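You operate a simulated robot arm through the tools that you are given. There is no shell and no other tool.

The job below is to be done with a simulated robot arm. You get a single attempt, and the scene is never put back.

## Task
Stir up the settled green tint, then pump 3 shots of it into the can under the spouts.
Fine: drip nothing, shut the valve after.

The check looks at the end state, three seconds after you hand in, the way a careful person would. Anything else that was tipped, shoved, dropped, spilled or broken makes it a failure.

## Robot
A 5-joint arm with a two-finger parallel gripper, fixed in place. Base frame: the origin is at the foot of the arm, x ahead of it, y to its left, z up; the work surface is at about z = 0. Readings come in mm, degrees, newtons and seconds.
With the tool pointing down near the work surface it reaches from about 260 to 680 mm from the base axis. Its first joint turns from -66.0 to 66.0 degrees. The tool tilts only in the upright plane through the base axis and itself; it spins freely about its own axis. Payload 2.9 kg.
Tool frame: the origin (TCP) lies between the finger pads and is the grasp point; the fingertips stand 30 mm ahead of it; z points along the fingers, y is the line along which they close. Largest opening 110 mm; finger width 20, thickness 10; the body of the gripper, 48 by 112 mm, starts 55 mm behind the TCP.
Orientation is told as [roll, pitch, yaw] about the base's x, y, z axes, in that order, counted from this pose: with the fingers straight down and closing along the base's y, the tool's x points along the base's -x, its y along +y and its z along -z.

## Interface
- The arm moves only by the tool apply_moves. Its argument "moves" is a list of rows, each an object (a shift or turn left out is 0, a gripper value left out holds the last) with "delta_rot": the turn, a rotation vector about the base's x, y, z in degrees, a list of three; "translation": the shift along the base's x, y, z in m, a list of three; "grip": the opening in per cent of the stroke, from 0 (shut) to 100 (fully open). In form: [{"delta_rot": [ax, ay, az], "translation": [x, y, z], "grip": grip}, ...]. A call has 1 to 20 rows; each row shifts and turns the commanded pose from where the row before left it. Each row takes 0.2 s and may step no farther than 50 mm and 8.6 degrees from the row before; otherwise, or with a gripper value out of range, the whole call is refused. A pose out of reach is approached as far as the arm can. The call stops where the force on the tool passes 40 N (or 10 N more than at its start, if that is more) or the arm is blocked; 0.2 s more then pass. Each finger travels about 108 mm/s and halts on what it meets, pressing with about 44 N; the grip force reading is that of the motor and also rises with nothing between the fingers. The clock runs only during rows and for 0.2 s after the last one: add rows that do not move to give the fingers time. The reply holds the time, the measured pose of the TCP, the force on the tool along the base axes, the opening and the grip force, in the units named above and with some noise, with the torque about the TCP (base axes, N m) and any sound that the robot's microphone picked up.
- Cameras (640 x 400 px; columns grow to the right, rows downward): "scene" is fixed at [46.8, -464.5, 603.2]; the picture's right is [0.66, -0.75, 0.00], its down [-0.43, -0.38, -0.82] and it looks along [0.61, 0.54, -0.57] (base axes); focal length 230 px, centre (320, 200). "wrist" rides on the gripper at [72, 17, -103] in the tool frame; the picture's right is [-0.23, 0.97, 0.00], its down [-0.76, -0.18, -0.62] and it looks along [-0.61, -0.14, 0.78] (tool axes); focal length 222 px, centre (320, 200).
- get_image(camera): a new picture of that camera. The clock stands still meanwhile.
- point_at(camera, pixels): for up to 12 pixels [column, row] of the newest picture of that camera ("zoom" is the newest enlarged one), the place [x, y, z] in the base frame of the surface seen there, good to about 3 mm. The clock stands still meanwhile.
- zoom(camera, box): a new picture of the part [left, top, right, bottom] of that camera's present view, enlarged. The clock stands still meanwhile.
- sign_off(): hands the job in; it is judged then, once.

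Leave the gripper open and the arm clear of the work at the hand-in unless told otherwise.

The tools are called after "Emit:" as a command line: name --argument value ..., lists and objects as JSON in quotes. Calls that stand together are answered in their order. apply_moves: Moves the arm, as the interface text tells. Its arguments: {"type":"object","properties":{"moves":{"type":"array","items":{"type":"object","properties":{"delta_rot":{"type":"array","items":{"type":"number"}},"translation":{"type":"array","items":{"type":"number"}},"grip":{"type":"number"}}}}},"required":["moves"]} The other tools are called the same way: get_image (camera) takes a picture; point_at (camera, pixels) gives the place of the surface under pixels of a picture; zoom (camera, box) takes an enlarged picture of a part of a camera's view; sign_off () hands the job in.

At the start:

```text
time_s: 0.0
tool_pos: [338.3, -176.5, 485.2]
tcp_rot: [0.0, 0.0, 0.0]
ft_force: [-0.6, 0.8, 0.5]
moment: [-0.01, -0.02, 0.02]
finger_gap: 109.9
finger_force: 0.1
```

scene: 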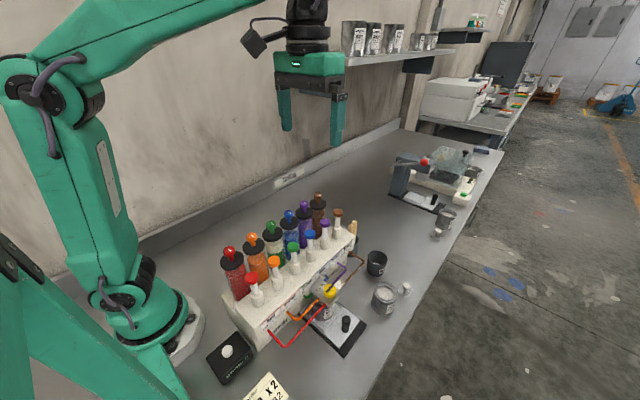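
wrist: 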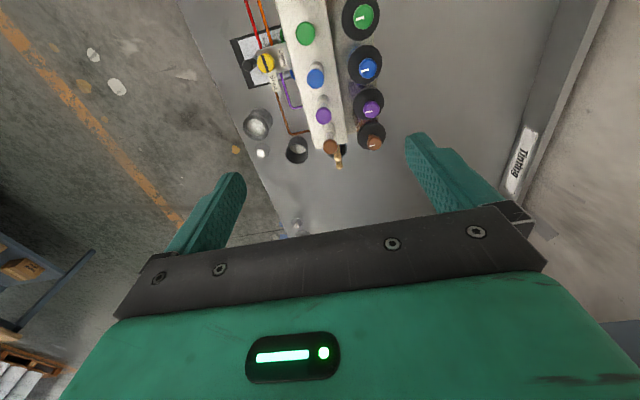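

I see a tint dispenser with six canisters and pumps, a yellow valve, spouts, a can, a black box with a button, and a note card. I'll zoom in on these parts first.

Emit:
zoom --camera "scene" --box '[200, 180, 440, 330]'

Emit:
zoom --camera "scene" --box '[190, 300, 370, 400]'

Emit:
zoom --camera "wrist" --box '[200, 0, 440, 180]'

```text
2.67 times, centred on (320, 255) of scene
```

zoom: 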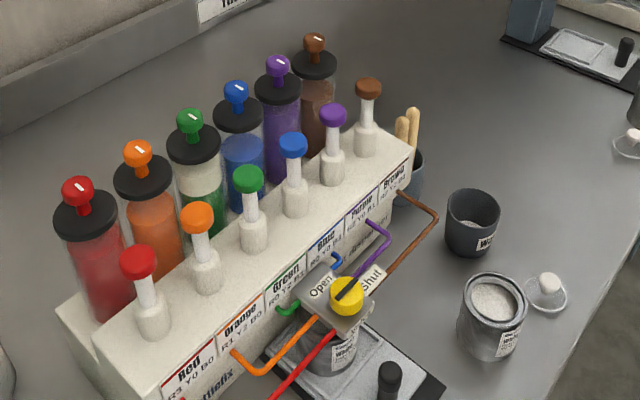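

```text
3.56 times, centred on (280, 350) of scene
```

zoom: 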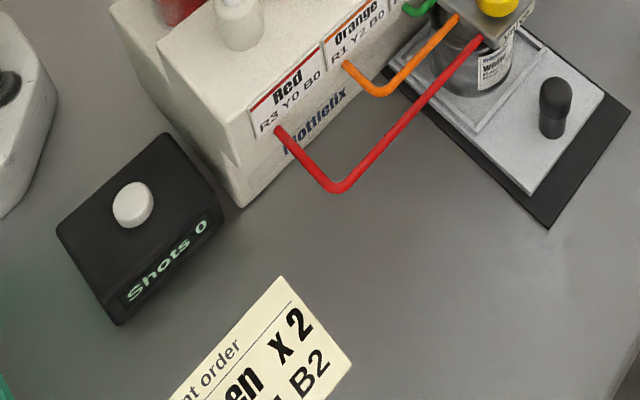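

```text
2.22 times, centred on (320, 90) of wrist
```

zoom: 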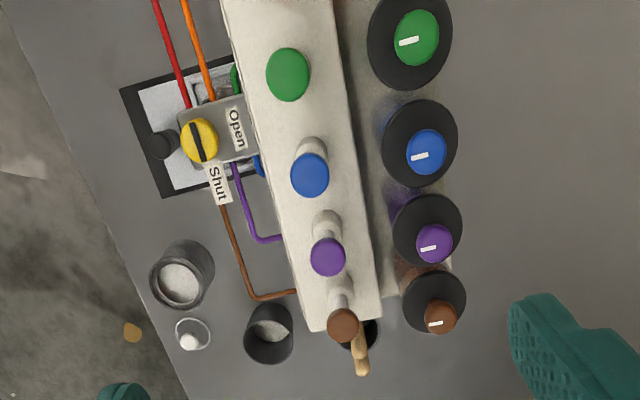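

The valve bar seems to point at "Shut", and the green tint looks settled, with a pale top and green at the bottom. Next I'll measure the main points: pump heads, stir knobs, valve, can and counter box.

Emit:
zoom --camera "scene" --box '[240, 200, 380, 300]'

Emit:
point_at --camera "scene" --pixels '[[271, 223], [293, 247], [276, 283], [311, 238], [330, 291], [289, 215], [253, 238], [228, 350], [268, 390], [385, 297], [376, 263], [345, 325]]'

```text
4.00 times, centred on (310, 250) of scene
```

zoom: 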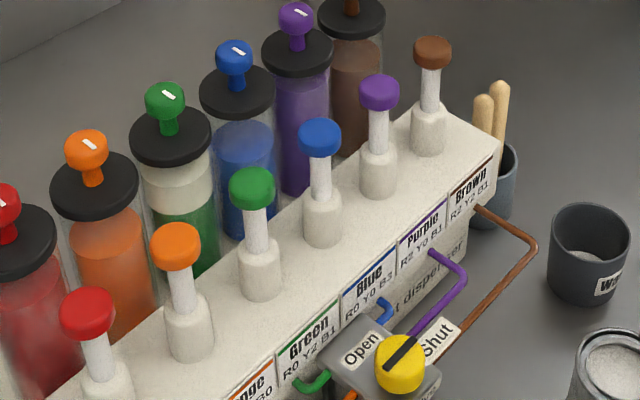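

```text
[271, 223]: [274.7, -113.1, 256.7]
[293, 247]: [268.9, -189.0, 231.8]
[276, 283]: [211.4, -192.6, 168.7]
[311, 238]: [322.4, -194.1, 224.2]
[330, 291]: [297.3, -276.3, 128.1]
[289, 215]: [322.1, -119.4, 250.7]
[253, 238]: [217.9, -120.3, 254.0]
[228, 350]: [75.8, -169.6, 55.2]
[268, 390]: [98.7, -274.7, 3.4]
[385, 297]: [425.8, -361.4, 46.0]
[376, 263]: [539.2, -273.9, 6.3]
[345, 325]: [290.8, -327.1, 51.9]
```

The green stir knob is near [275, -113, 256], the green pump head near [269, -189, 232], and the valve knob near [297, -276, 128]. I'll look closely at the valve and can, the note, the counter and the green canister.

Emit:
zoom --camera "scene" --box '[290, 265, 370, 355]'

Emit:
zoom --camera "scene" --box '[210, 360, 300, 400]'

Emit:
zoom --camera "scene" --box '[250, 210, 310, 270]'

Emit:
zoom --camera "wrist" --box '[220, 0, 320, 80]'

```text
4.44 times, centred on (330, 310) of scene
```

zoom: 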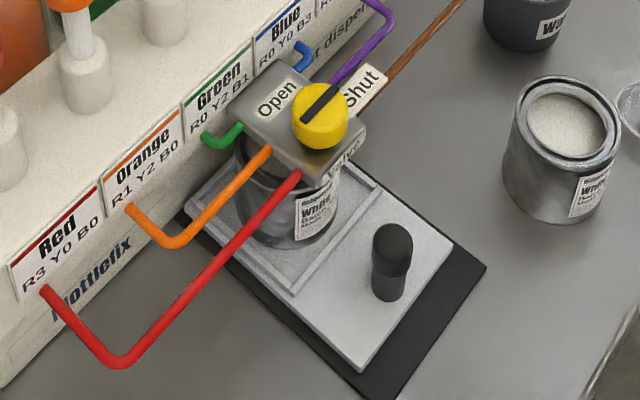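

```text
7.11 times, centred on (255, 380) of scene
```

zoom: 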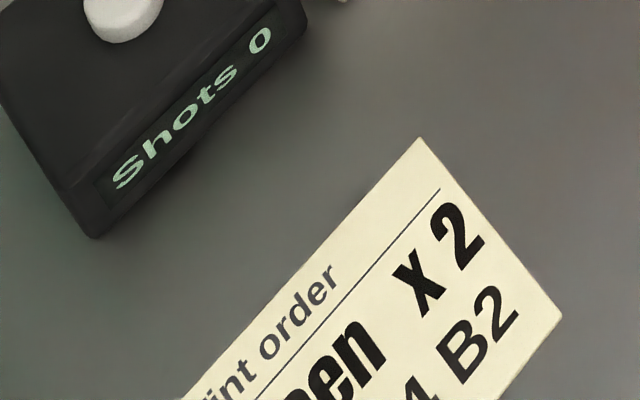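

```text
6.67 times, centred on (280, 240) of scene
```

zoom: 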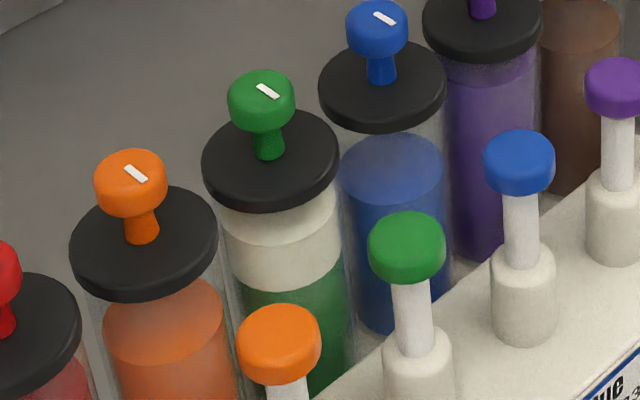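

```text
5.00 times, centred on (270, 40) of wrist
```

zoom: 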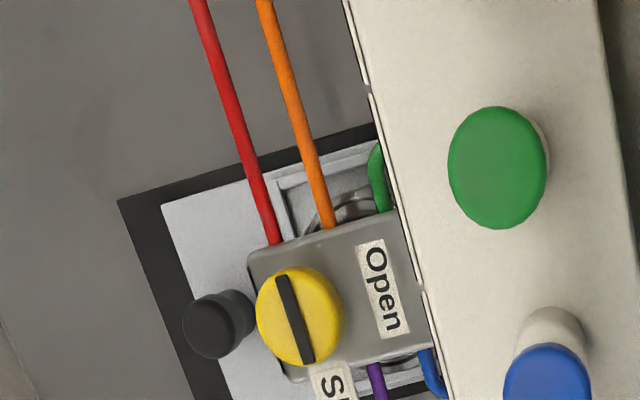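

The newest zoom is the wrist view. From it I'll measure the green pump head, the valve knob and its bar ends, the valve block edges, and the tray handle.

Emit:
point_at --camera "zoom" --pixels '[[497, 167], [497, 120], [497, 215], [460, 167], [535, 167], [300, 316], [282, 282], [308, 358], [265, 316], [335, 316], [378, 285], [200, 335]]'

Emit:
point_at --camera "wrist" --pixels '[[362, 15], [349, 17], [375, 16], [366, 68], [316, 78], [306, 34], [280, 73], [258, 125], [297, 150], [362, 28], [362, 5], [284, 60]]'

```text
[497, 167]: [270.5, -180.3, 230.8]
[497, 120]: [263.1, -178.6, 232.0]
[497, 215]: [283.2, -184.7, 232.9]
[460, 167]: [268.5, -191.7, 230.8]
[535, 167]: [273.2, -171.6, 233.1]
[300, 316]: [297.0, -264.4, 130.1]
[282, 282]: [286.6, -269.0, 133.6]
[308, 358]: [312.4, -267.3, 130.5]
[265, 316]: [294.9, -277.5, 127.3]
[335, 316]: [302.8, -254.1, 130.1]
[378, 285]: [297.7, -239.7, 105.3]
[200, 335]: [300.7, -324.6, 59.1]
```

```text
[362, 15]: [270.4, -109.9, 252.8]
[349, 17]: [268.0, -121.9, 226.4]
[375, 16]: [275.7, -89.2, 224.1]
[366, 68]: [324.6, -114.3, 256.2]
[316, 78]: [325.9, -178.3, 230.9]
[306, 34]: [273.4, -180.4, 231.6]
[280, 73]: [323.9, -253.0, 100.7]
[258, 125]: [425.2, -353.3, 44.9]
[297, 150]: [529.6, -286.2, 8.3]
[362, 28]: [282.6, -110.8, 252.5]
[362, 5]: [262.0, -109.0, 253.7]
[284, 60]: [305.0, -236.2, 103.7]
```

The pump head centre is about [272, -181, 232]. The valve knob centre is about [298, -266, 130], with its bar along x, which is Shut. "Open" is toward +y, so opening is about +90° seen from above. Now I'll check where the can sits relative to the valve block and tray.

Emit:
zoom --camera "scene" --box '[296, 275, 360, 325]'

Emit:
point_at --camera "scene" --pixels '[[313, 306], [320, 318], [333, 312], [318, 300], [330, 318], [345, 320], [302, 320], [352, 305], [310, 288], [324, 302], [340, 295], [322, 282]]'

```text
8.00 times, centred on (328, 300) of scene
```

zoom: 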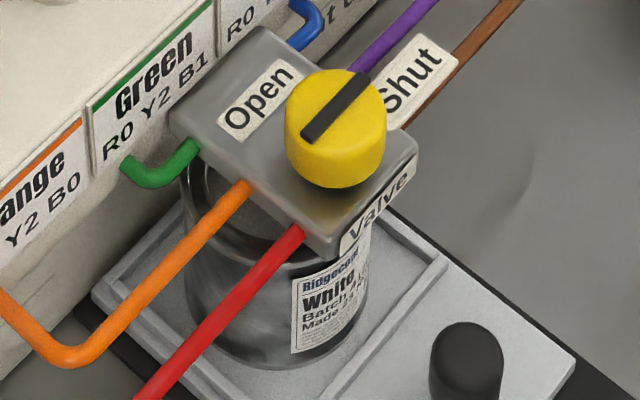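

```text
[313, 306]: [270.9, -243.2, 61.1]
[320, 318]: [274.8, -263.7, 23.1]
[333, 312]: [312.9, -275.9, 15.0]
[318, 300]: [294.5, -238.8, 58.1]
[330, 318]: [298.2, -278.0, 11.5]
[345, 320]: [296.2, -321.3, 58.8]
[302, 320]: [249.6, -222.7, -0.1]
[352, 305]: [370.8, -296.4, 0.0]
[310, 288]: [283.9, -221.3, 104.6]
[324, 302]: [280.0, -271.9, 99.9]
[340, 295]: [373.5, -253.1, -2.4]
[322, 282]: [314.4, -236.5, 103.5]
```

The can stands open on the tray directly beneath the valve block, with its centre near [297, -248]. I'll start with the stirring: move above the green stir knob at [273, -111] with the fingers narrowed to about 45 mm.

Emit:
apply_moves --moves '[{"translation": [-0.016, 0.016, -0.02], "grip": 41}, {"translation": [-0.016, 0.016, -0.025]}, {"translation": [-0.016, 0.016, -0.025]}, {"translation": [-0.017, 0.0175, -0.025]}, {"translation": [0, 0, -0.02]}, {"translation": [0, 0, 0]}]'

Emit:
get_image --camera "wrist"

Emit:
get_image --camera "scene"

```text
time_s: 1.4
tool_pos: [274.2, -112.1, 370.5]
tcp_rot: [0.0, 0.0, 0.0]
ft_force: [0.5, -0.2, 0.2]
moment: [0.01, -0.03, 0.03]
finger_gap: 44.8
finger_force: 0.1
```

```text
taken
```

wrist: 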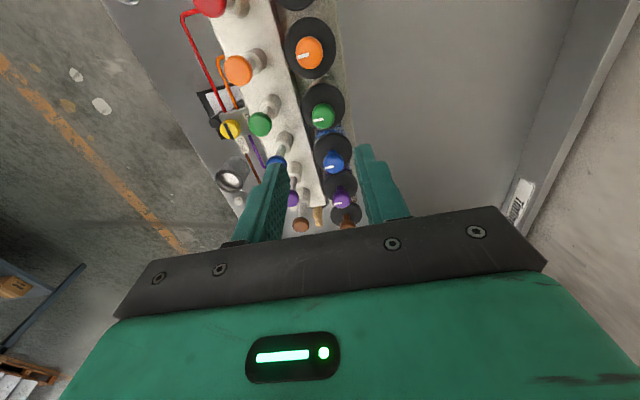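

```text
taken
```

scene: 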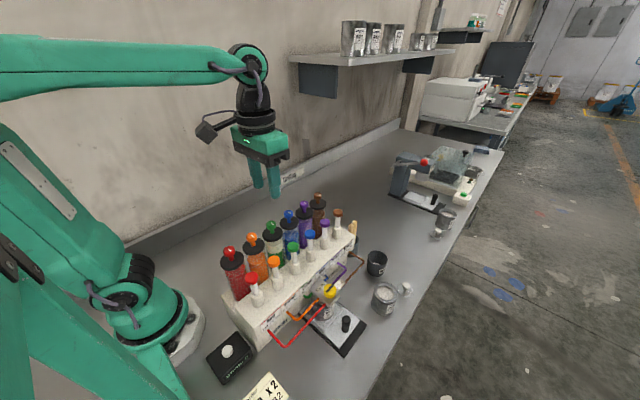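

The green stir knob is now at wrist pixel (323, 115), between and below the fingers. I'll zoom in to get its exact centre.

Emit:
zoom --camera "wrist" --box '[280, 80, 370, 150]'

```text
5.71 times, centred on (325, 115) of wrist
```

zoom: 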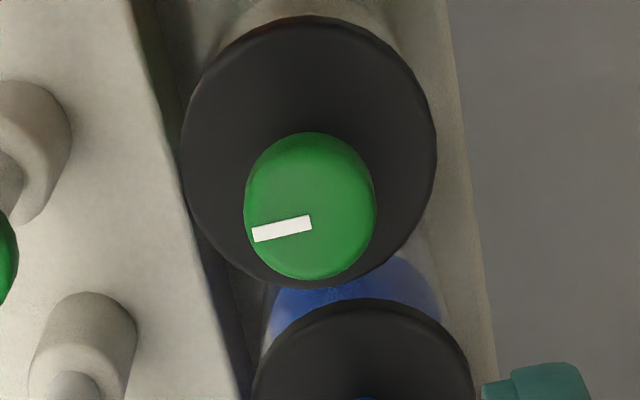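

Emit:
point_at --camera "zoom" --pixels '[[310, 225], [262, 215], [360, 215], [310, 180], [310, 270], [190, 150], [430, 150], [310, 30], [255, 234], [300, 100], [340, 250], [280, 250]]'

```text
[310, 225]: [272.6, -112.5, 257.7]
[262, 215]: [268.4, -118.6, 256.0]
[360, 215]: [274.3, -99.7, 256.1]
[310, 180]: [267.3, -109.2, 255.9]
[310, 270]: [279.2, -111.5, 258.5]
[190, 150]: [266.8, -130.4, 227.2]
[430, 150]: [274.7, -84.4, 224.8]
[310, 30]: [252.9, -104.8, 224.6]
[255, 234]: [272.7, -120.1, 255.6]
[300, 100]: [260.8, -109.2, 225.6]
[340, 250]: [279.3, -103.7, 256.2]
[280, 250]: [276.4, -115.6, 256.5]
```

The knob centre is about [272, -110.5] with its top at z 256.5, the lid is at z 225, and the white mark points toward -y. I'll come down so the fingertips stop near z 233, straddling the knob head above the lid.

Emit:
apply_moves --moves '[{"translation": [-0.0015, 0.0007, -0.025]}, {"translation": [0, 0, -0.025]}, {"translation": [0, 0, -0.025]}, {"translation": [0, 0, -0.02]}, {"translation": [0, 0, -0.012]}, {"translation": [0, 0, 0]}]'

Emit:
zoom --camera "scene" --box '[230, 180, 330, 280]'

Emit:
get_image --camera "wrist"

```text
time_s: 2.8
tool_pos: [271.6, -110.4, 261.5]
tcp_rot: [0.0, 0.0, -0.1]
ft_force: [-1.1, -0.8, -1.0]
moment: [0.0, 0.01, 0.02]
finger_gap: 44.8
finger_force: 0.1
```

```text
4.00 times, centred on (280, 230) of scene
```

zoom: 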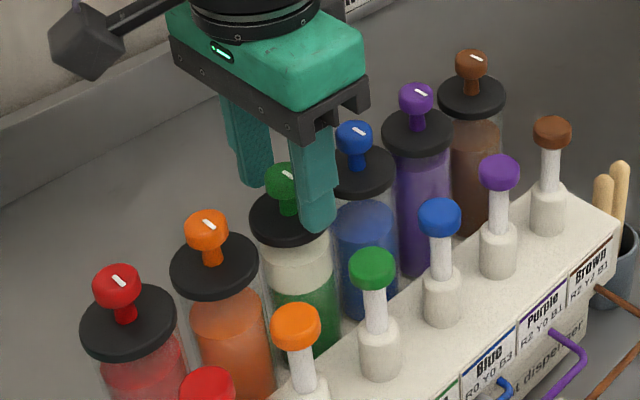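

```text
taken
```

wrist: 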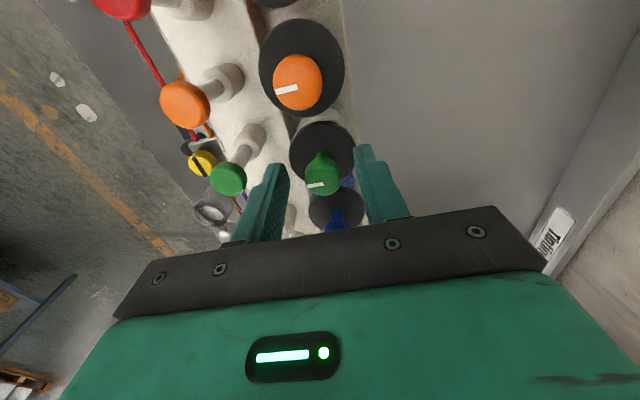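

The fingers straddle the green knob, clear of the neighbours. I'll close on it now.

Emit:
apply_moves --moves '[{"grip": 16}, {}, {}, {}]'

```text
time_s: 3.8
tool_pos: [271.4, -108.6, 262.6]
tcp_rot: [-0.1, 0.1, 0.1]
ft_force: [-0.4, 17.2, -2.3]
moment: [0.26, -0.01, 0.02]
finger_gap: 25.7
finger_force: 9.0
```

The gap reads 25.7 mm and there is a +17 N sideways force, so the knob centre lies a little further toward +y. I'll ease the tool toward +y to centre it.

Emit:
apply_moves --moves '[{"translation": [0, 0.001, 0]}, {"translation": [0, 0.001, 0]}, {}, {}]'

```text
time_s: 4.8
tool_pos: [271.2, -109.2, 262.9]
tcp_rot: [0.0, 0.0, 0.0]
ft_force: [-8.5, 3.9, 1.0]
moment: [-0.41, 0.33, 0.03]
finger_gap: 22.3
finger_force: 44.9
```

The grip is firm at 22.3 mm, with a small residual force of -8.5 N in x. I'll ease x slightly and make a small trial turn of about 24°.

Emit:
apply_moves --moves '[{"translation": [-0.0007, 0.0003, 0]}, {"delta_rot": [0, 0, 8]}, {"delta_rot": [0, 0, 8]}, {"delta_rot": [0, 0, 8]}, {}]'

Emit:
zoom --camera "scene" --box '[230, 180, 330, 280]'

```text
time_s: 6.0
tool_pos: [272.6, -109.1, 262.6]
tcp_rot: [-0.1, -0.1, 23.9]
ft_force: [0.2, -4.2, 0.5]
moment: [0.55, 0.05, -0.04]
finger_gap: 22.5
finger_force: 44.9
stopped in row 5: the force on the tool passed its limit at 41 N (the readings are from after the stop); the commanded pose is now the measured one
```

```text
4.00 times, centred on (280, 230) of scene
```

zoom: 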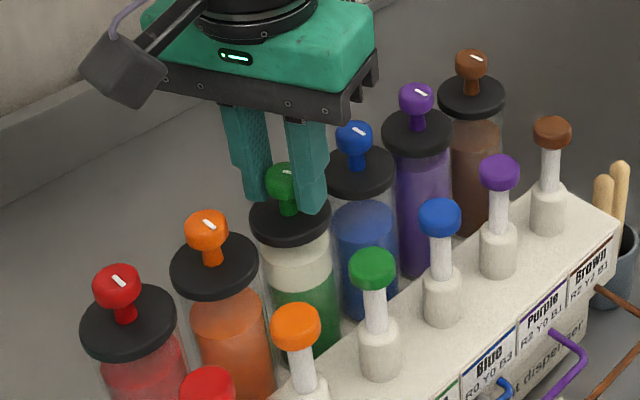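

The turn reached 24° but a brief sideways load stopped the call. The pose has been reset to the measured one and the force is near zero now. I'll check that the knob's mark turned with the fingers, then continue in small steps.

Emit:
zoom --camera "wrist" --box '[270, 120, 390, 220]'

Emit:
apply_moves --moves '[{"delta_rot": [0, 0, 6]}, {}]'

```text
4.00 times, centred on (330, 170) of wrist
```

zoom: 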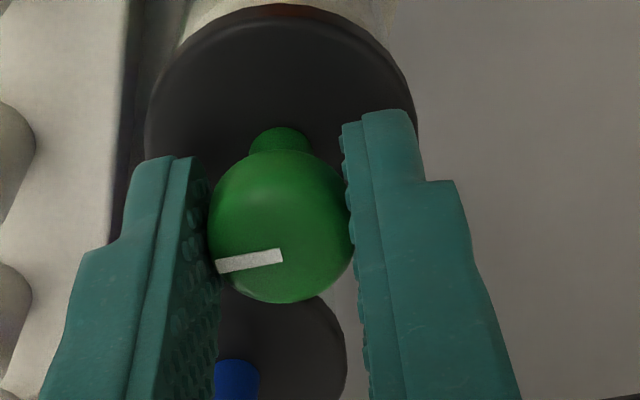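

```text
time_s: 6.5
tool_pos: [273.7, -109.0, 262.8]
tcp_rot: [-0.2, -0.1, 30.0]
ft_force: [-2.0, -14.2, 1.5]
moment: [0.15, 0.41, -0.02]
finger_gap: 22.8
finger_force: 45.5
```

The mark turned with the fingers, so the grip holds. The force is (-2, -14) N, so I'll trim the position a little toward -y while turning on.

Emit:
apply_moves --moves '[{"delta_rot": [0, 0, 4], "translation": [0, -0.001, 0]}, {"delta_rot": [0, 0, 6]}, {}]'

```text
time_s: 7.3
tool_pos: [271.9, -107.6, 262.4]
tcp_rot: [-0.2, -0.2, 40.1]
ft_force: [-0.1, 8.5, 10.2]
moment: [0.68, 0.38, -0.02]
finger_gap: 22.5
finger_force: 45.2
```

Emit:
apply_moves --moves '[{"delta_rot": [0, 0, 6], "translation": [0, 0.0005, 0.0005]}, {"delta_rot": [0, 0, 6]}, {"delta_rot": [0, 0, 6]}, {}]'

```text
time_s: 8.3
tool_pos: [271.0, -108.6, 262.4]
tcp_rot: [0.1, 0.0, 58.0]
ft_force: [-4.9, -7.9, -8.0]
moment: [-0.03, 0.72, -0.01]
finger_gap: 22.7
finger_force: 45.1
```

The forces stay moderate and the knob follows at 58°. I'll continue with a longer batch.

Emit:
apply_moves --moves '[{"delta_rot": [0, 0, 7], "translation": [-0.0003, -0.0005, -0.0005]}, {"delta_rot": [0, 0, 7]}, {"delta_rot": [0, 0, 7]}, {"delta_rot": [0, 0, 7]}, {}]'

Emit:
zoom --camera "scene" --box '[230, 180, 330, 280]'

```text
time_s: 9.6
tool_pos: [272.5, -109.1, 262.2]
tcp_rot: [-0.2, 0.1, 86.1]
ft_force: [20.6, 26.4, -14.0]
moment: [0.49, 0.36, 0.01]
finger_gap: 22.7
finger_force: 44.8
```

```text
4.00 times, centred on (280, 230) of scene
```

zoom: 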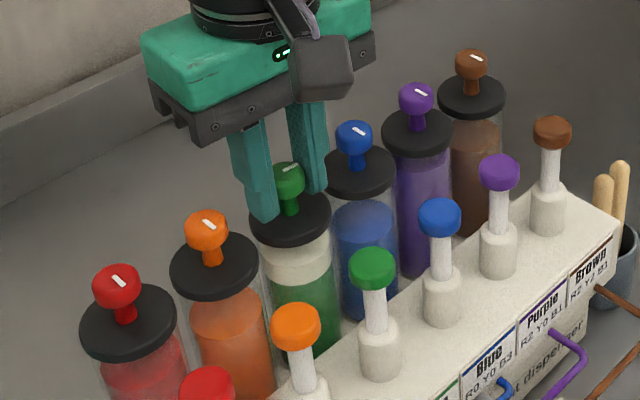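

The knob has turned 86°. The sideways force has risen to (21, 26) N, so I'll relieve it without turning.

Emit:
apply_moves --moves '[{"translation": [0.001, 0.001, -0.0005]}, {}]'

```text
time_s: 10.2
tool_pos: [272.7, -109.4, 261.9]
tcp_rot: [-0.2, 0.2, 85.7]
ft_force: [-6.2, -13.4, 7.3]
moment: [-0.17, 0.8, 0.04]
finger_gap: 22.6
finger_force: 45.2
```

The lateral stiffness is about 30 N/mm, so small trims are enough. I'll continue turning with fine corrections.

Emit:
apply_moves --moves '[{"delta_rot": [0, 0, 7], "translation": [-0.0002, -0.0003, 0.0002]}, {"delta_rot": [0, 0, 7]}, {"delta_rot": [0, 0, 7]}, {"delta_rot": [0, 0, 7]}, {}]'

```text
time_s: 11.3
tool_pos: [272.5, -108.3, 263.2]
tcp_rot: [0.0, 0.0, 114.2]
ft_force: [3.9, -17.1, 2.7]
moment: [-1.08, 0.12, 0.01]
finger_gap: 22.2
finger_force: 44.4
```

Emit:
apply_moves --moves '[{"delta_rot": [0, 0, 7], "translation": [0.0001, -0.0005, 0]}, {"delta_rot": [0, 0, 7]}, {"delta_rot": [0, 0, 7]}, {"delta_rot": [0, 0, 7]}, {}]'

```text
time_s: 12.5
tool_pos: [273.3, -106.6, 262.7]
tcp_rot: [0.1, -0.1, 142.3]
ft_force: [1.7, 5.5, 0.7]
moment: [0.61, -0.32, 0.0]
finger_gap: 22.6
finger_force: 44.6
stopped in row 5: the force on the tool passed its limit at 42 N (the readings are from after the stop); the commanded pose is now the measured one
```

It stopped again on side load at 142°, so the spin axis and the knob axis don't quite match. I'll open a little and re-grip at two angles 90° apart to centre the tool on the knob precisely. First I open and turn back to 90°.

Emit:
apply_moves --moves '[{"grip": 32}, {"grip": 32}, {"delta_rot": [0, 0, -8.5]}, {"delta_rot": [0, 0, -8.5]}, {"delta_rot": [0, 0, -8.5]}, {"delta_rot": [0, 0, -8.5]}, {"delta_rot": [0, 0, -8.5]}, {"delta_rot": [0, 0, -8.5]}, {"delta_rot": [0, 0, -1.3]}, {}, {}]'

```text
time_s: 14.9
tool_pos: [273.1, -108.2, 262.3]
tcp_rot: [0.0, -0.1, 89.9]
ft_force: [-0.2, -0.9, 0.3]
moment: [-0.03, -0.01, 0.03]
finger_gap: 35.1
finger_force: 0.0
```

The fingers are open and unloaded at 90°, and the pose reads [273.1, -108.2]. Next I close in the x direction to find the knob's x centre.

Emit:
apply_moves --moves '[{}]'

Emit:
apply_moves --moves '[{"grip": 17}, {}, {}, {}]'

```text
time_s: 15.3
tool_pos: [273.2, -108.6, 262.3]
tcp_rot: [-0.1, 0.0, 89.8]
ft_force: [0.3, 0.2, 0.0]
moment: [-0.01, 0.02, -0.01]
finger_gap: 35.3
finger_force: 0.2
```

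```text
time_s: 16.3
tool_pos: [272.9, -108.9, 261.9]
tcp_rot: [0.1, 0.0, 89.9]
ft_force: [3.0, 0.9, -1.0]
moment: [0.03, -0.11, -0.01]
finger_gap: 22.2
finger_force: 45.0
```

The x force is only 3 N, so x is centred. Next is the y direction: open, turn back to 0°, and close.

Emit:
apply_moves --moves '[{"grip": 32}, {}, {"delta_rot": [0, 0, -8.5]}, {"delta_rot": [0, 0, -8.5]}, {"delta_rot": [0, 0, -8.5]}, {"delta_rot": [0, 0, -8.5]}, {"delta_rot": [0, 0, -8.5]}, {"delta_rot": [0, 0, -8.5]}, {"delta_rot": [0, 0, -8.5]}, {"delta_rot": [0, 0, -8.5]}, {"delta_rot": [0, 0, -8.5]}, {"delta_rot": [0, 0, -8.5]}, {"delta_rot": [0, 0, -5]}, {"grip": 17}, {}, {}, {}]'

```text
time_s: 19.9
tool_pos: [273.1, -108.5, 261.9]
tcp_rot: [0.0, 0.0, -0.1]
ft_force: [4.1, 12.8, 0.5]
moment: [0.31, 0.01, -0.03]
finger_gap: 22.0
finger_force: 46.0
```

The y force is +12.8 N, so I trim +0.4 mm in y and then turn.

Emit:
apply_moves --moves '[{"translation": [0.0001, 0.0004, 0]}, {"delta_rot": [0, 0, 8]}, {"delta_rot": [0, 0, 8]}, {"delta_rot": [0, 0, 8]}, {"delta_rot": [0, 0, 8]}, {"delta_rot": [0, 0, 8]}, {}]'

```text
time_s: 21.5
tool_pos: [272.7, -107.9, 262.7]
tcp_rot: [0.1, 0.0, 40.1]
ft_force: [-3.6, 20.5, 6.3]
moment: [0.76, -0.69, 0.0]
finger_gap: 22.4
finger_force: 45.3
```

The knob has turned another 40°, with a force of +20 N in y. I'll trim +0.6 mm in y and turn on.

Emit:
apply_moves --moves '[{"translation": [-0.0001, 0.0006, 0.0002]}, {"delta_rot": [0, 0, 8]}, {"delta_rot": [0, 0, 8]}, {"delta_rot": [0, 0, 8]}, {"delta_rot": [0, 0, 8]}, {}]'

```text
time_s: 22.9
tool_pos: [273.1, -108.6, 262.6]
tcp_rot: [0.0, 0.1, 71.9]
ft_force: [-10.7, -30.1, 2.6]
moment: [-0.72, 0.3, -0.04]
finger_gap: 21.7
finger_force: 44.9
```

The force flips sign as the arm wanders by about ±1 mm, because the clamp is stiff. The knob needs very little torque, so I'll relax the grip to roughly the knob's own width and see whether it still follows.

Emit:
apply_moves --moves '[{"translation": [0, -0.0007, 0], "grip": 20.3}, {}, {}]'

```text
time_s: 23.7
tool_pos: [273.3, -108.7, 263.3]
tcp_rot: [0.0, 0.0, 71.9]
ft_force: [-0.4, 0.0, 0.4]
moment: [0.03, 0.02, 0.0]
finger_gap: 22.3
finger_force: 0.0
```

At 20.3% the knob is just released. I'll try a hair tighter for a light grip.

Emit:
apply_moves --moves '[{"grip": 19.8}, {}, {"delta_rot": [0, 0, 8]}, {"delta_rot": [0, 0, 8]}, {}]'

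Emit:
zoom --camera "wrist" --box '[270, 120, 390, 220]'

```text
time_s: 24.9
tool_pos: [273.0, -108.3, 261.7]
tcp_rot: [0.1, 0.0, 88.0]
ft_force: [-2.4, 2.6, 1.5]
moment: [-0.02, -0.09, -0.03]
finger_gap: 22.7
finger_force: 9.2
```

```text
4.00 times, centred on (330, 170) of wrist
```

zoom: 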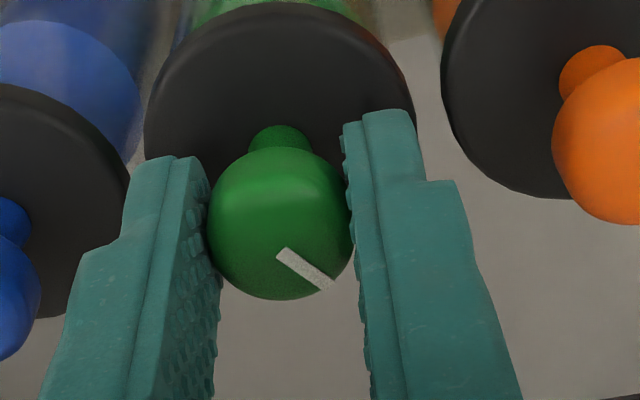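

The grip force is now a light 9 N and the side force only about 3 N. I'll note the mark, which is at the lower right pointing to (330, 288), and turn a longer batch.

Emit:
apply_moves --moves '[{"delta_rot": [0, 0, 8.5]}, {"delta_rot": [0, 0, 8.5]}, {"delta_rot": [0, 0, 8.5]}, {"delta_rot": [0, 0, 8.5]}, {"delta_rot": [0, 0, 8.5]}, {"delta_rot": [0, 0, 8.5]}, {"delta_rot": [0, 0, 8.5]}, {"delta_rot": [0, 0, 8.5]}, {}]'

Emit:
zoom --camera "wrist" --box '[270, 120, 390, 220]'

Emit:
zoom --camera "scene" --box '[230, 180, 330, 280]'

```text
time_s: 26.7
tool_pos: [276.6, -96.0, 261.9]
tcp_rot: [0.0, -0.3, 153.2]
ft_force: [-17.0, -44.2, 0.8]
moment: [-0.81, 0.32, -0.07]
finger_gap: 45.6
finger_force: 23.3
out of reach, approached as far as the arm can: row 8
stopped in row 9: the force on the tool passed its limit at 60 N (the readings are from after the stop); the commanded pose is now the measured one
```

```text
4.00 times, centred on (330, 170) of wrist
```

zoom: 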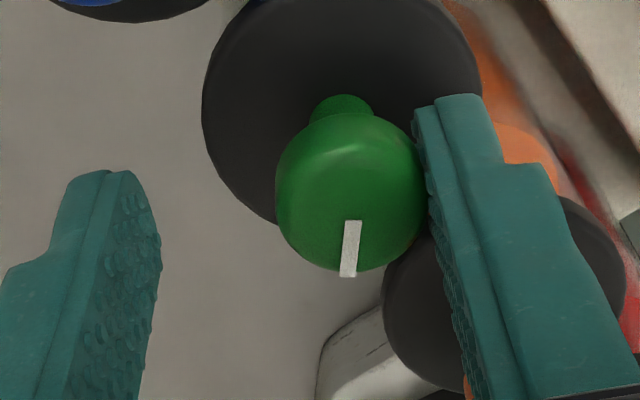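

```text
4.00 times, centred on (280, 230) of scene
```

zoom: 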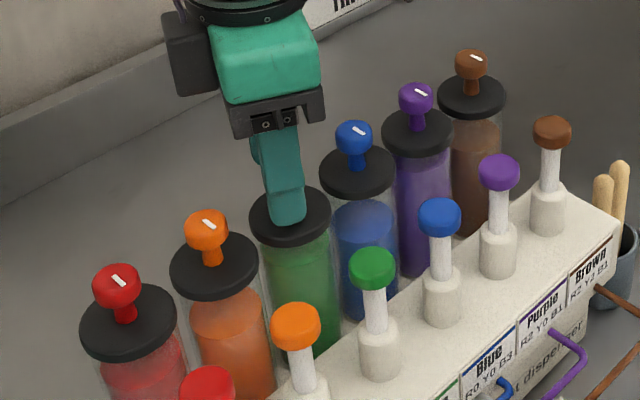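

The spin joint hit its limit near 153°, which drove the tool about 12 mm sideways and opened the fingers. The green canister now looks evenly green. I'll open to relieve the load, move back over the knob and turn back.

Emit:
apply_moves --moves '[{"translation": [-0.001, -0.003, 0], "delta_rot": [0, 0, -5], "grip": 42}, {"translation": [-0.001, -0.003, 0], "delta_rot": [0, 0, -5], "grip": 42}, {"translation": [-0.001, -0.0035, 0], "delta_rot": [0, 0, -5]}, {"translation": [-0.0005, -0.003, 0], "delta_rot": [0, 0, -5]}, {}]'

Emit:
zoom --camera "scene" --box '[230, 180, 330, 280]'

Emit:
get_image --camera "wrist"

```text
time_s: 27.9
tool_pos: [274.4, -109.5, 262.0]
tcp_rot: [0.1, -0.3, 133.4]
ft_force: [0.7, -0.2, 0.3]
moment: [-0.02, -0.01, -0.02]
finger_gap: 46.2
finger_force: 0.1
```

```text
4.00 times, centred on (280, 230) of scene
```

zoom: 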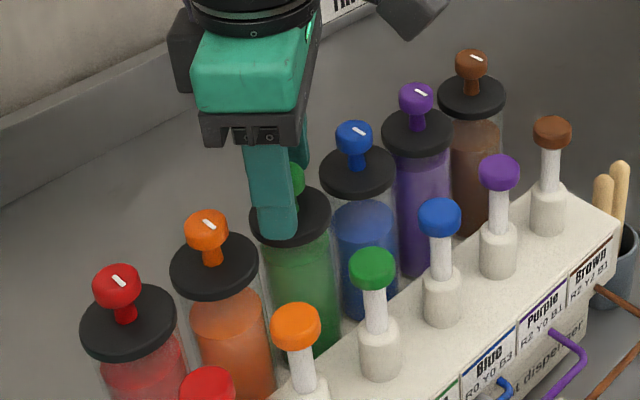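

```text
taken
```

wrist: 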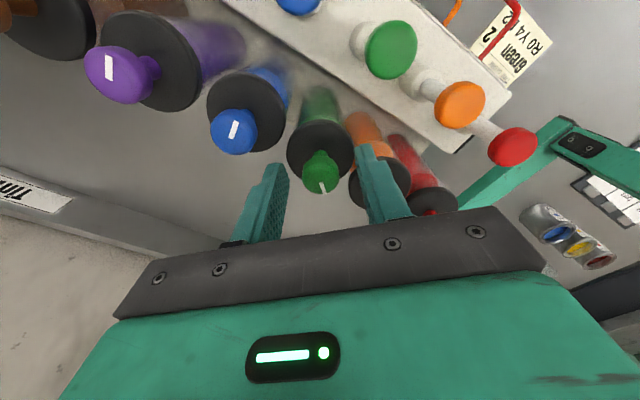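

The load is gone, and the knob and lid stand upright with the canister green throughout. I'll rise clear and inspect.

Emit:
apply_moves --moves '[{"translation": [0, 0, 0.02]}, {"translation": [0, 0, 0.03]}, {"translation": [0, 0, 0.04]}, {"translation": [0, 0, 0.03], "delta_rot": [0, 0, -8.5]}, {"delta_rot": [0, 0, -8.5]}, {"delta_rot": [0, 0, -8.5]}, {"delta_rot": [0, 0, -8.5]}, {"delta_rot": [0, 0, -8.5]}, {"delta_rot": [0, 0, -8.5]}, {"delta_rot": [0, 0, -8.5]}, {"delta_rot": [0, 0, -8.5]}, {"delta_rot": [0, 0, -8.5]}, {"delta_rot": [0, 0, -8.5]}, {"delta_rot": [0, 0, -8.5]}, {"delta_rot": [0, 0, -8.5]}, {"delta_rot": [0, 0, -8.5]}, {"delta_rot": [0, 0, -8.5]}, {"delta_rot": [0, 0, -8.5]}, {"delta_rot": [0, 0, -5.9]}]'

Emit:
zoom --camera "scene" --box '[250, 205, 310, 265]'

Emit:
get_image --camera "scene"

Emit:
get_image --camera "wrist"

```text
time_s: 31.9
tool_pos: [271.2, -107.9, 381.4]
tcp_rot: [-0.1, -0.2, 0.0]
ft_force: [-0.1, 0.2, 0.7]
moment: [0.01, -0.03, 0.0]
finger_gap: 46.1
finger_force: 0.1
```

```text
6.67 times, centred on (280, 235) of scene
```

zoom: 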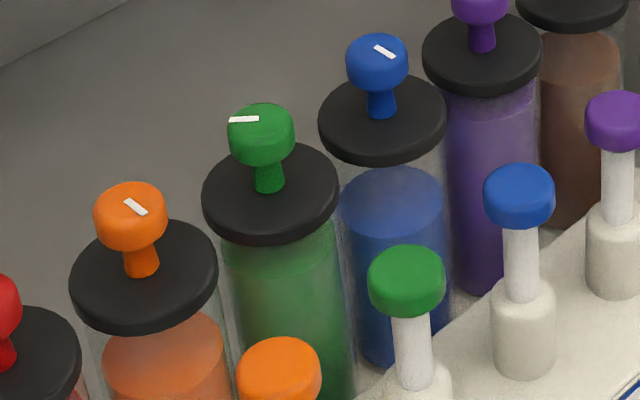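

```text
taken
```

scene: 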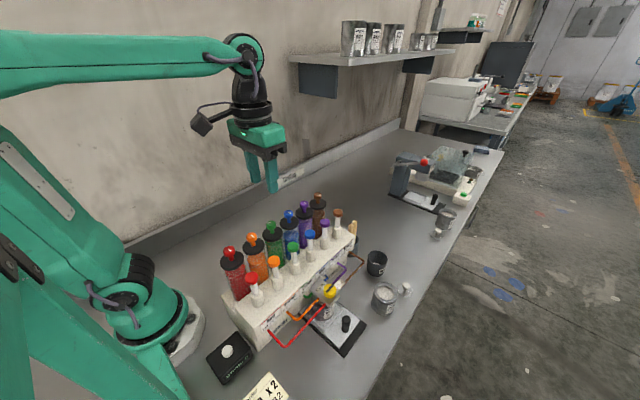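

```text
taken
```

wrist: 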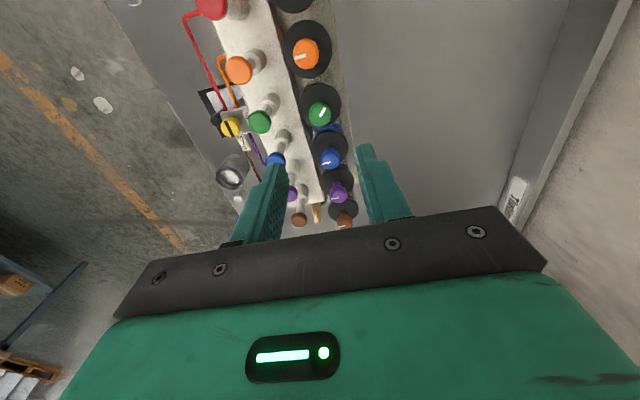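

The canister looks evenly green now. I'll zoom in on it to be sure no pale layer remains, and compare it with its neighbours.

Emit:
zoom --camera "scene" --box '[258, 222, 298, 270]'

Emit:
zoom --camera "wrist" --box '[280, 80, 370, 150]'

```text
8.33 times, centred on (278, 246) of scene
```

zoom: 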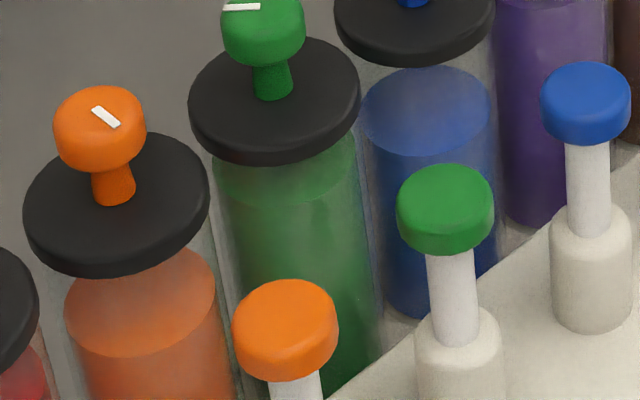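

```text
5.71 times, centred on (325, 115) of wrist
```

zoom: 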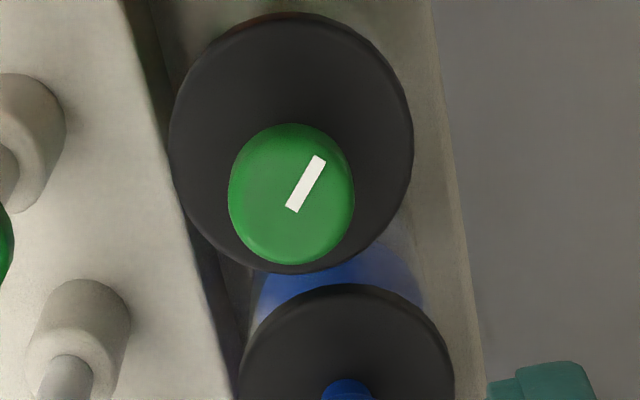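

The canister is uniform, with no pale layer left. The mark shows about 245° of turn so far. For a thorough stir I'll add roughly half a turn more with the light grip, staying clear of the spin limit: turn to -60°, descend, and grip lightly.

Emit:
apply_moves --moves '[{"delta_rot": [0, 0, -8.5]}, {"delta_rot": [0, 0, -8.5]}, {"delta_rot": [0, 0, -8.5]}, {"delta_rot": [0, 0, -8.5]}, {"delta_rot": [0, 0, -8.5]}, {"delta_rot": [0, 0, -8.5]}, {"delta_rot": [0, 0, -8.5]}, {"translation": [0, 0, -0.03]}, {"translation": [0, 0, -0.03]}, {"translation": [0, 0, -0.03]}, {"translation": [0, 0, -0.02]}, {"translation": [0, 0, -0.01]}, {}, {"grip": 19.8}, {}, {}, {}]'

Emit:
zoom --camera "wrist" --box '[270, 120, 390, 220]'

```text
time_s: 35.5
tool_pos: [272.9, -107.7, 262.5]
tcp_rot: [0.2, -0.2, -59.3]
ft_force: [-0.2, 0.3, -0.1]
moment: [0.01, 0.04, -0.02]
finger_gap: 22.3
finger_force: 0.4
```

```text
4.00 times, centred on (330, 170) of wrist
```

zoom: 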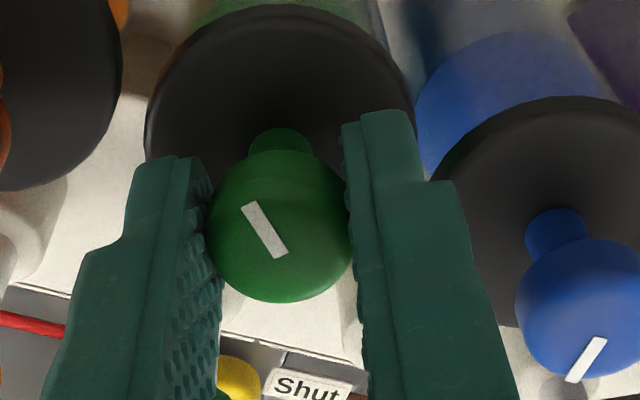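

The grip is touching but only at 0.4 N. I'll tighten slightly to 19.5% and turn.

Emit:
apply_moves --moves '[{"grip": 19.5}, {}, {"delta_rot": [0, 0, 8.5]}, {"delta_rot": [0, 0, 8.5]}, {"delta_rot": [0, 0, 8.5]}, {"delta_rot": [0, 0, 8.5]}, {}]'

Emit:
zoom --camera "wrist" --box '[270, 120, 390, 220]'

```text
time_s: 37.1
tool_pos: [273.5, -106.3, 263.3]
tcp_rot: [0.1, -0.3, -25.3]
ft_force: [-1.7, -3.6, -1.3]
moment: [-0.07, 0.07, -0.05]
finger_gap: 23.3
finger_force: 1.5
```

```text
4.00 times, centred on (330, 170) of wrist
```

zoom: 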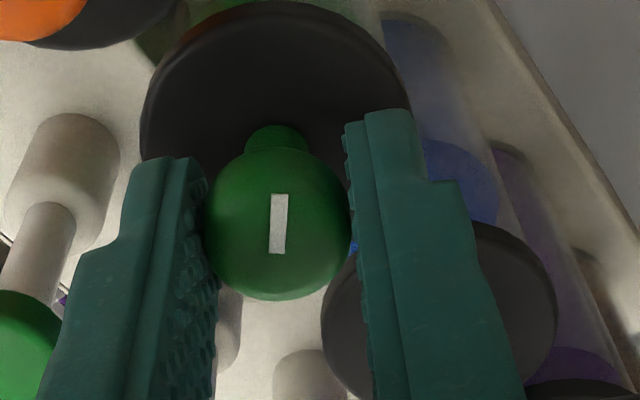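

The knob slipped part of the way, since the mark shifted relative to the fingers. I'll tighten to 19% and continue.

Emit:
apply_moves --moves '[{"grip": 18.8}, {}, {}, {"delta_rot": [0, 0, 8.5]}, {"delta_rot": [0, 0, 8.5]}, {"delta_rot": [0, 0, 8.5]}, {"delta_rot": [0, 0, 8.5]}, {}]'

Emit:
zoom --camera "wrist" --box '[270, 120, 390, 220]'

```text
time_s: 38.9
tool_pos: [272.6, -108.4, 261.9]
tcp_rot: [-0.2, -0.2, 8.8]
ft_force: [1.6, -3.3, 1.1]
moment: [-0.03, 0.01, 0.01]
finger_gap: 22.7
finger_force: 2.1
```

```text
4.00 times, centred on (330, 170) of wrist
```

zoom: 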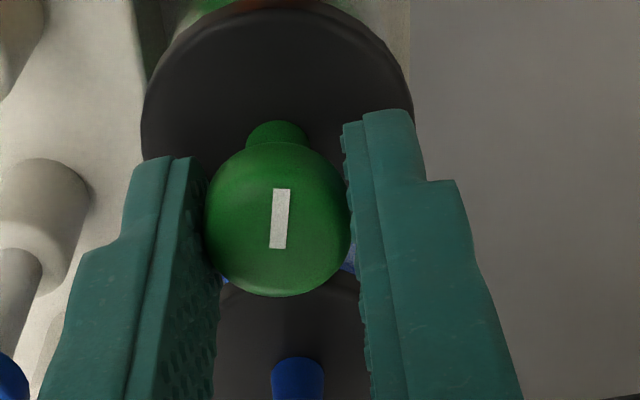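

Now the mark stays with the fingers and the forces are tiny. I'll continue up to about 128°, which is still short of the spin limit.

Emit:
apply_moves --moves '[{"delta_rot": [0, 0, 8.5]}, {"delta_rot": [0, 0, 8.5]}, {"delta_rot": [0, 0, 8.5]}, {"delta_rot": [0, 0, 8.5]}, {"delta_rot": [0, 0, 8.5]}, {"delta_rot": [0, 0, 8.5]}, {"delta_rot": [0, 0, 8.5]}, {}]'

Emit:
apply_moves --moves '[{"delta_rot": [0, 0, 8.5]}, {"delta_rot": [0, 0, 8.5]}, {"delta_rot": [0, 0, 8.5]}, {"delta_rot": [0, 0, 8.5]}, {"delta_rot": [0, 0, 8.5]}, {"delta_rot": [0, 0, 8.5]}, {"delta_rot": [0, 0, 8]}, {}]'

Emit:
zoom --camera "wrist" --box '[270, 120, 390, 220]'

Emit:
zoom --camera "scene" --box '[230, 180, 330, 280]'

```text
time_s: 40.7
tool_pos: [271.7, -106.6, 261.7]
tcp_rot: [0.0, 0.0, 68.3]
ft_force: [4.6, -2.2, -0.7]
moment: [-0.04, -0.17, -0.03]
finger_gap: 23.5
finger_force: 2.8
```

```text
time_s: 42.5
tool_pos: [272.1, -107.9, 261.5]
tcp_rot: [0.3, -0.4, 127.2]
ft_force: [-19.4, -3.8, 10.5]
moment: [0.37, -0.08, -0.43]
finger_gap: 22.7
finger_force: 44.9
```

```text
4.00 times, centred on (330, 170) of wrist
```

zoom: 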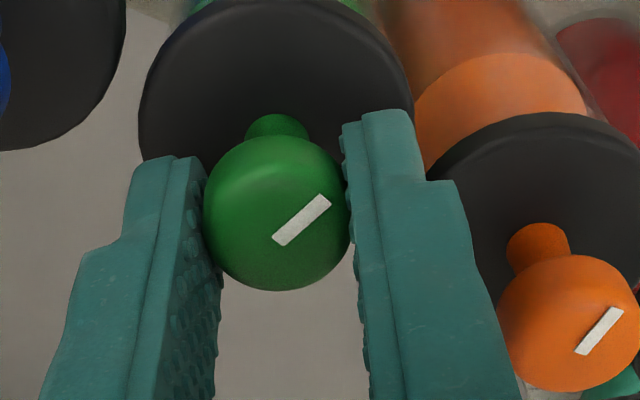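

```text
4.00 times, centred on (280, 230) of scene
```

zoom: 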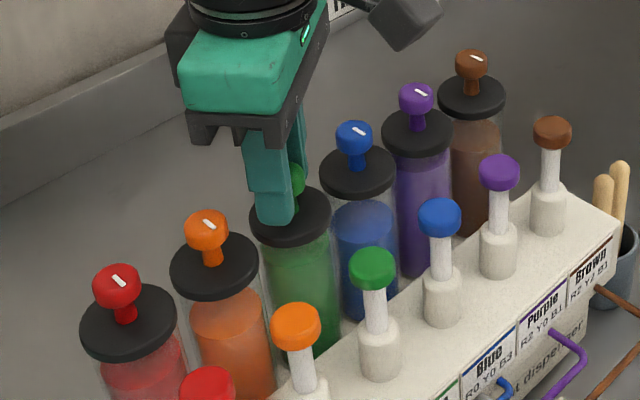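

The knob has come round a full turn, its mark parallel to the orange one again, and it resists with -0.43 N m, so it's at its end stop. The tint is evenly green and the stirring is complete. I'll open, rise, and turn the tool back to 0°.

Emit:
apply_moves --moves '[{"delta_rot": [0, 0, -3]}, {"grip": 42}, {}, {}, {"translation": [0, 0, 0.02]}, {"translation": [0, 0, 0.03]}, {"translation": [0, 0, 0.04]}, {"translation": [0, 0, 0.03], "delta_rot": [0, 0, -8.5]}, {"delta_rot": [0, 0, -8.5]}, {"delta_rot": [0, 0, -8.5]}, {"delta_rot": [0, 0, -8.5]}, {"delta_rot": [0, 0, -8.5]}, {"delta_rot": [0, 0, -8.5]}, {"delta_rot": [0, 0, -8.5]}, {"delta_rot": [0, 0, -8.5]}, {"delta_rot": [0, 0, -8.5]}, {"delta_rot": [0, 0, -8.5]}, {"delta_rot": [0, 0, -8.5]}, {"delta_rot": [0, 0, -8.5]}, {"delta_rot": [0, 0, -8.5]}]'

Emit:
zoom --camera "scene" --box '[250, 205, 310, 265]'

```text
time_s: 46.7
tool_pos: [272.4, -107.7, 382.7]
tcp_rot: [-0.1, -0.2, 13.5]
ft_force: [0.4, 0.0, 0.3]
moment: [-0.01, 0.02, 0.01]
finger_gap: 46.0
finger_force: 0.1
```

```text
6.67 times, centred on (280, 235) of scene
```

zoom: 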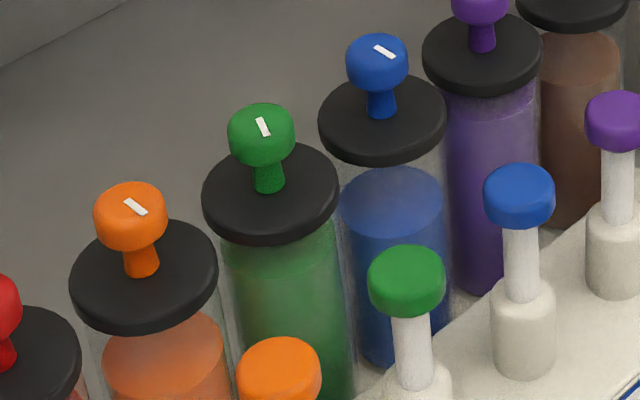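

The stirring is done. Next is the valve: travel high over [298, -266], then look down for an accurate centre.

Emit:
apply_moves --moves '[{"translation": [0.0064, -0.0395, 0], "delta_rot": [0, 0, -7]}, {"translation": [0.0064, -0.0395, 0], "delta_rot": [0, 0, -6.5]}, {"translation": [0.0064, -0.0395, 0]}, {"translation": [0.0064, -0.0395, 0]}, {"translation": [0, 0, -0.04]}, {"translation": [0, 0, -0.04]}, {"translation": [0, 0, -0.04]}, {}]'

Emit:
get_image --camera "wrist"

Emit:
get_image --camera "scene"

```text
time_s: 48.5
tool_pos: [301.6, -265.5, 260.7]
tcp_rot: [-0.1, -0.1, 0.2]
ft_force: [-0.4, -0.5, 0.0]
moment: [-0.01, 0.02, 0.0]
finger_gap: 46.2
finger_force: 0.1
```

```text
taken
```

wrist: 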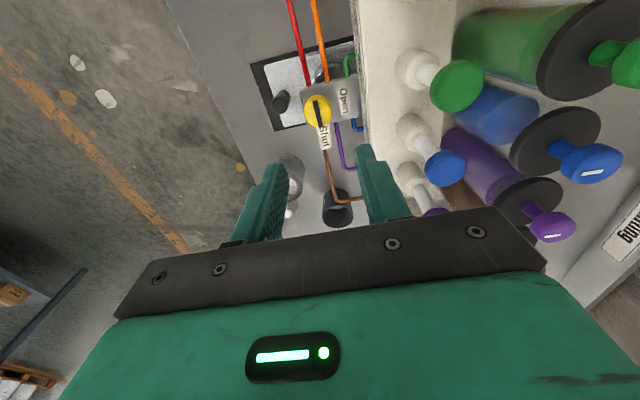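

```text
taken
```

scene: 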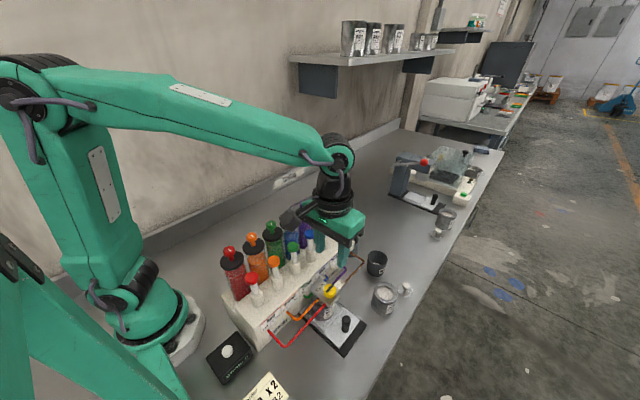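

The valve knob is at wrist pixel (318, 111). I'll zoom in and measure it.

Emit:
zoom --camera "wrist" --box '[270, 70, 370, 160]'

```text
4.44 times, centred on (320, 115) of wrist
```

zoom: 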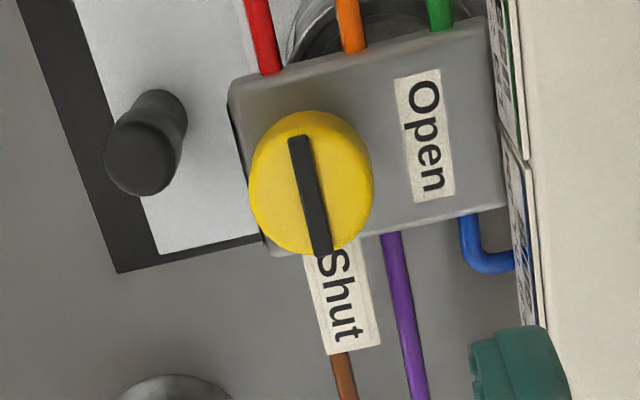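

The black pointer overhangs the knob toward "Shut" (+x), and "Open" lies at +y. I'll measure the knob outline and height.

Emit:
point_at --camera "zoom" --pixels '[[310, 190], [260, 185], [365, 185], [305, 118], [335, 230], [295, 145], [320, 245], [420, 135], [490, 195], [245, 100], [345, 300], [395, 300]]'

```text
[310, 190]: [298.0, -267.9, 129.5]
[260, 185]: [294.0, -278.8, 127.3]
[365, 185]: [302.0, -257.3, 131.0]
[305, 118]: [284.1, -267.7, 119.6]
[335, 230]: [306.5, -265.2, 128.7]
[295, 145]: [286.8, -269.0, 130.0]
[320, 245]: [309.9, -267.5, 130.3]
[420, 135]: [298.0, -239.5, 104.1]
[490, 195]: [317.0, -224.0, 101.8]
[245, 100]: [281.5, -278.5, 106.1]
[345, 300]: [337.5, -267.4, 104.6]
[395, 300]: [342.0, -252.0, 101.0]
```

The knob centre is about [298, -267.5] with its top at 130 and the block top at 104. I'll read the pose a few more times to average out noise before descending.

Emit:
apply_moves --moves '[{}]'

Emit:
apply_moves --moves '[{}]'

Emit:
apply_moves --moves '[{}]'

```text
time_s: 48.9
tool_pos: [299.8, -265.7, 260.8]
tcp_rot: [-0.1, -0.1, 0.0]
ft_force: [-0.4, -0.1, -0.6]
moment: [0.04, -0.01, 0.03]
finger_gap: 46.5
finger_force: 0.1
```

```text
time_s: 49.3
tool_pos: [300.6, -264.6, 260.2]
tcp_rot: [-0.1, -0.2, 0.1]
ft_force: [-0.3, -0.8, -0.4]
moment: [0.0, 0.04, 0.01]
finger_gap: 46.0
finger_force: 0.0
```

```text
time_s: 49.7
tool_pos: [299.4, -265.0, 261.5]
tcp_rot: [0.0, -0.2, 0.1]
ft_force: [-0.4, 0.4, -0.1]
moment: [0.01, -0.01, -0.04]
finger_gap: 46.1
finger_force: 0.1
```

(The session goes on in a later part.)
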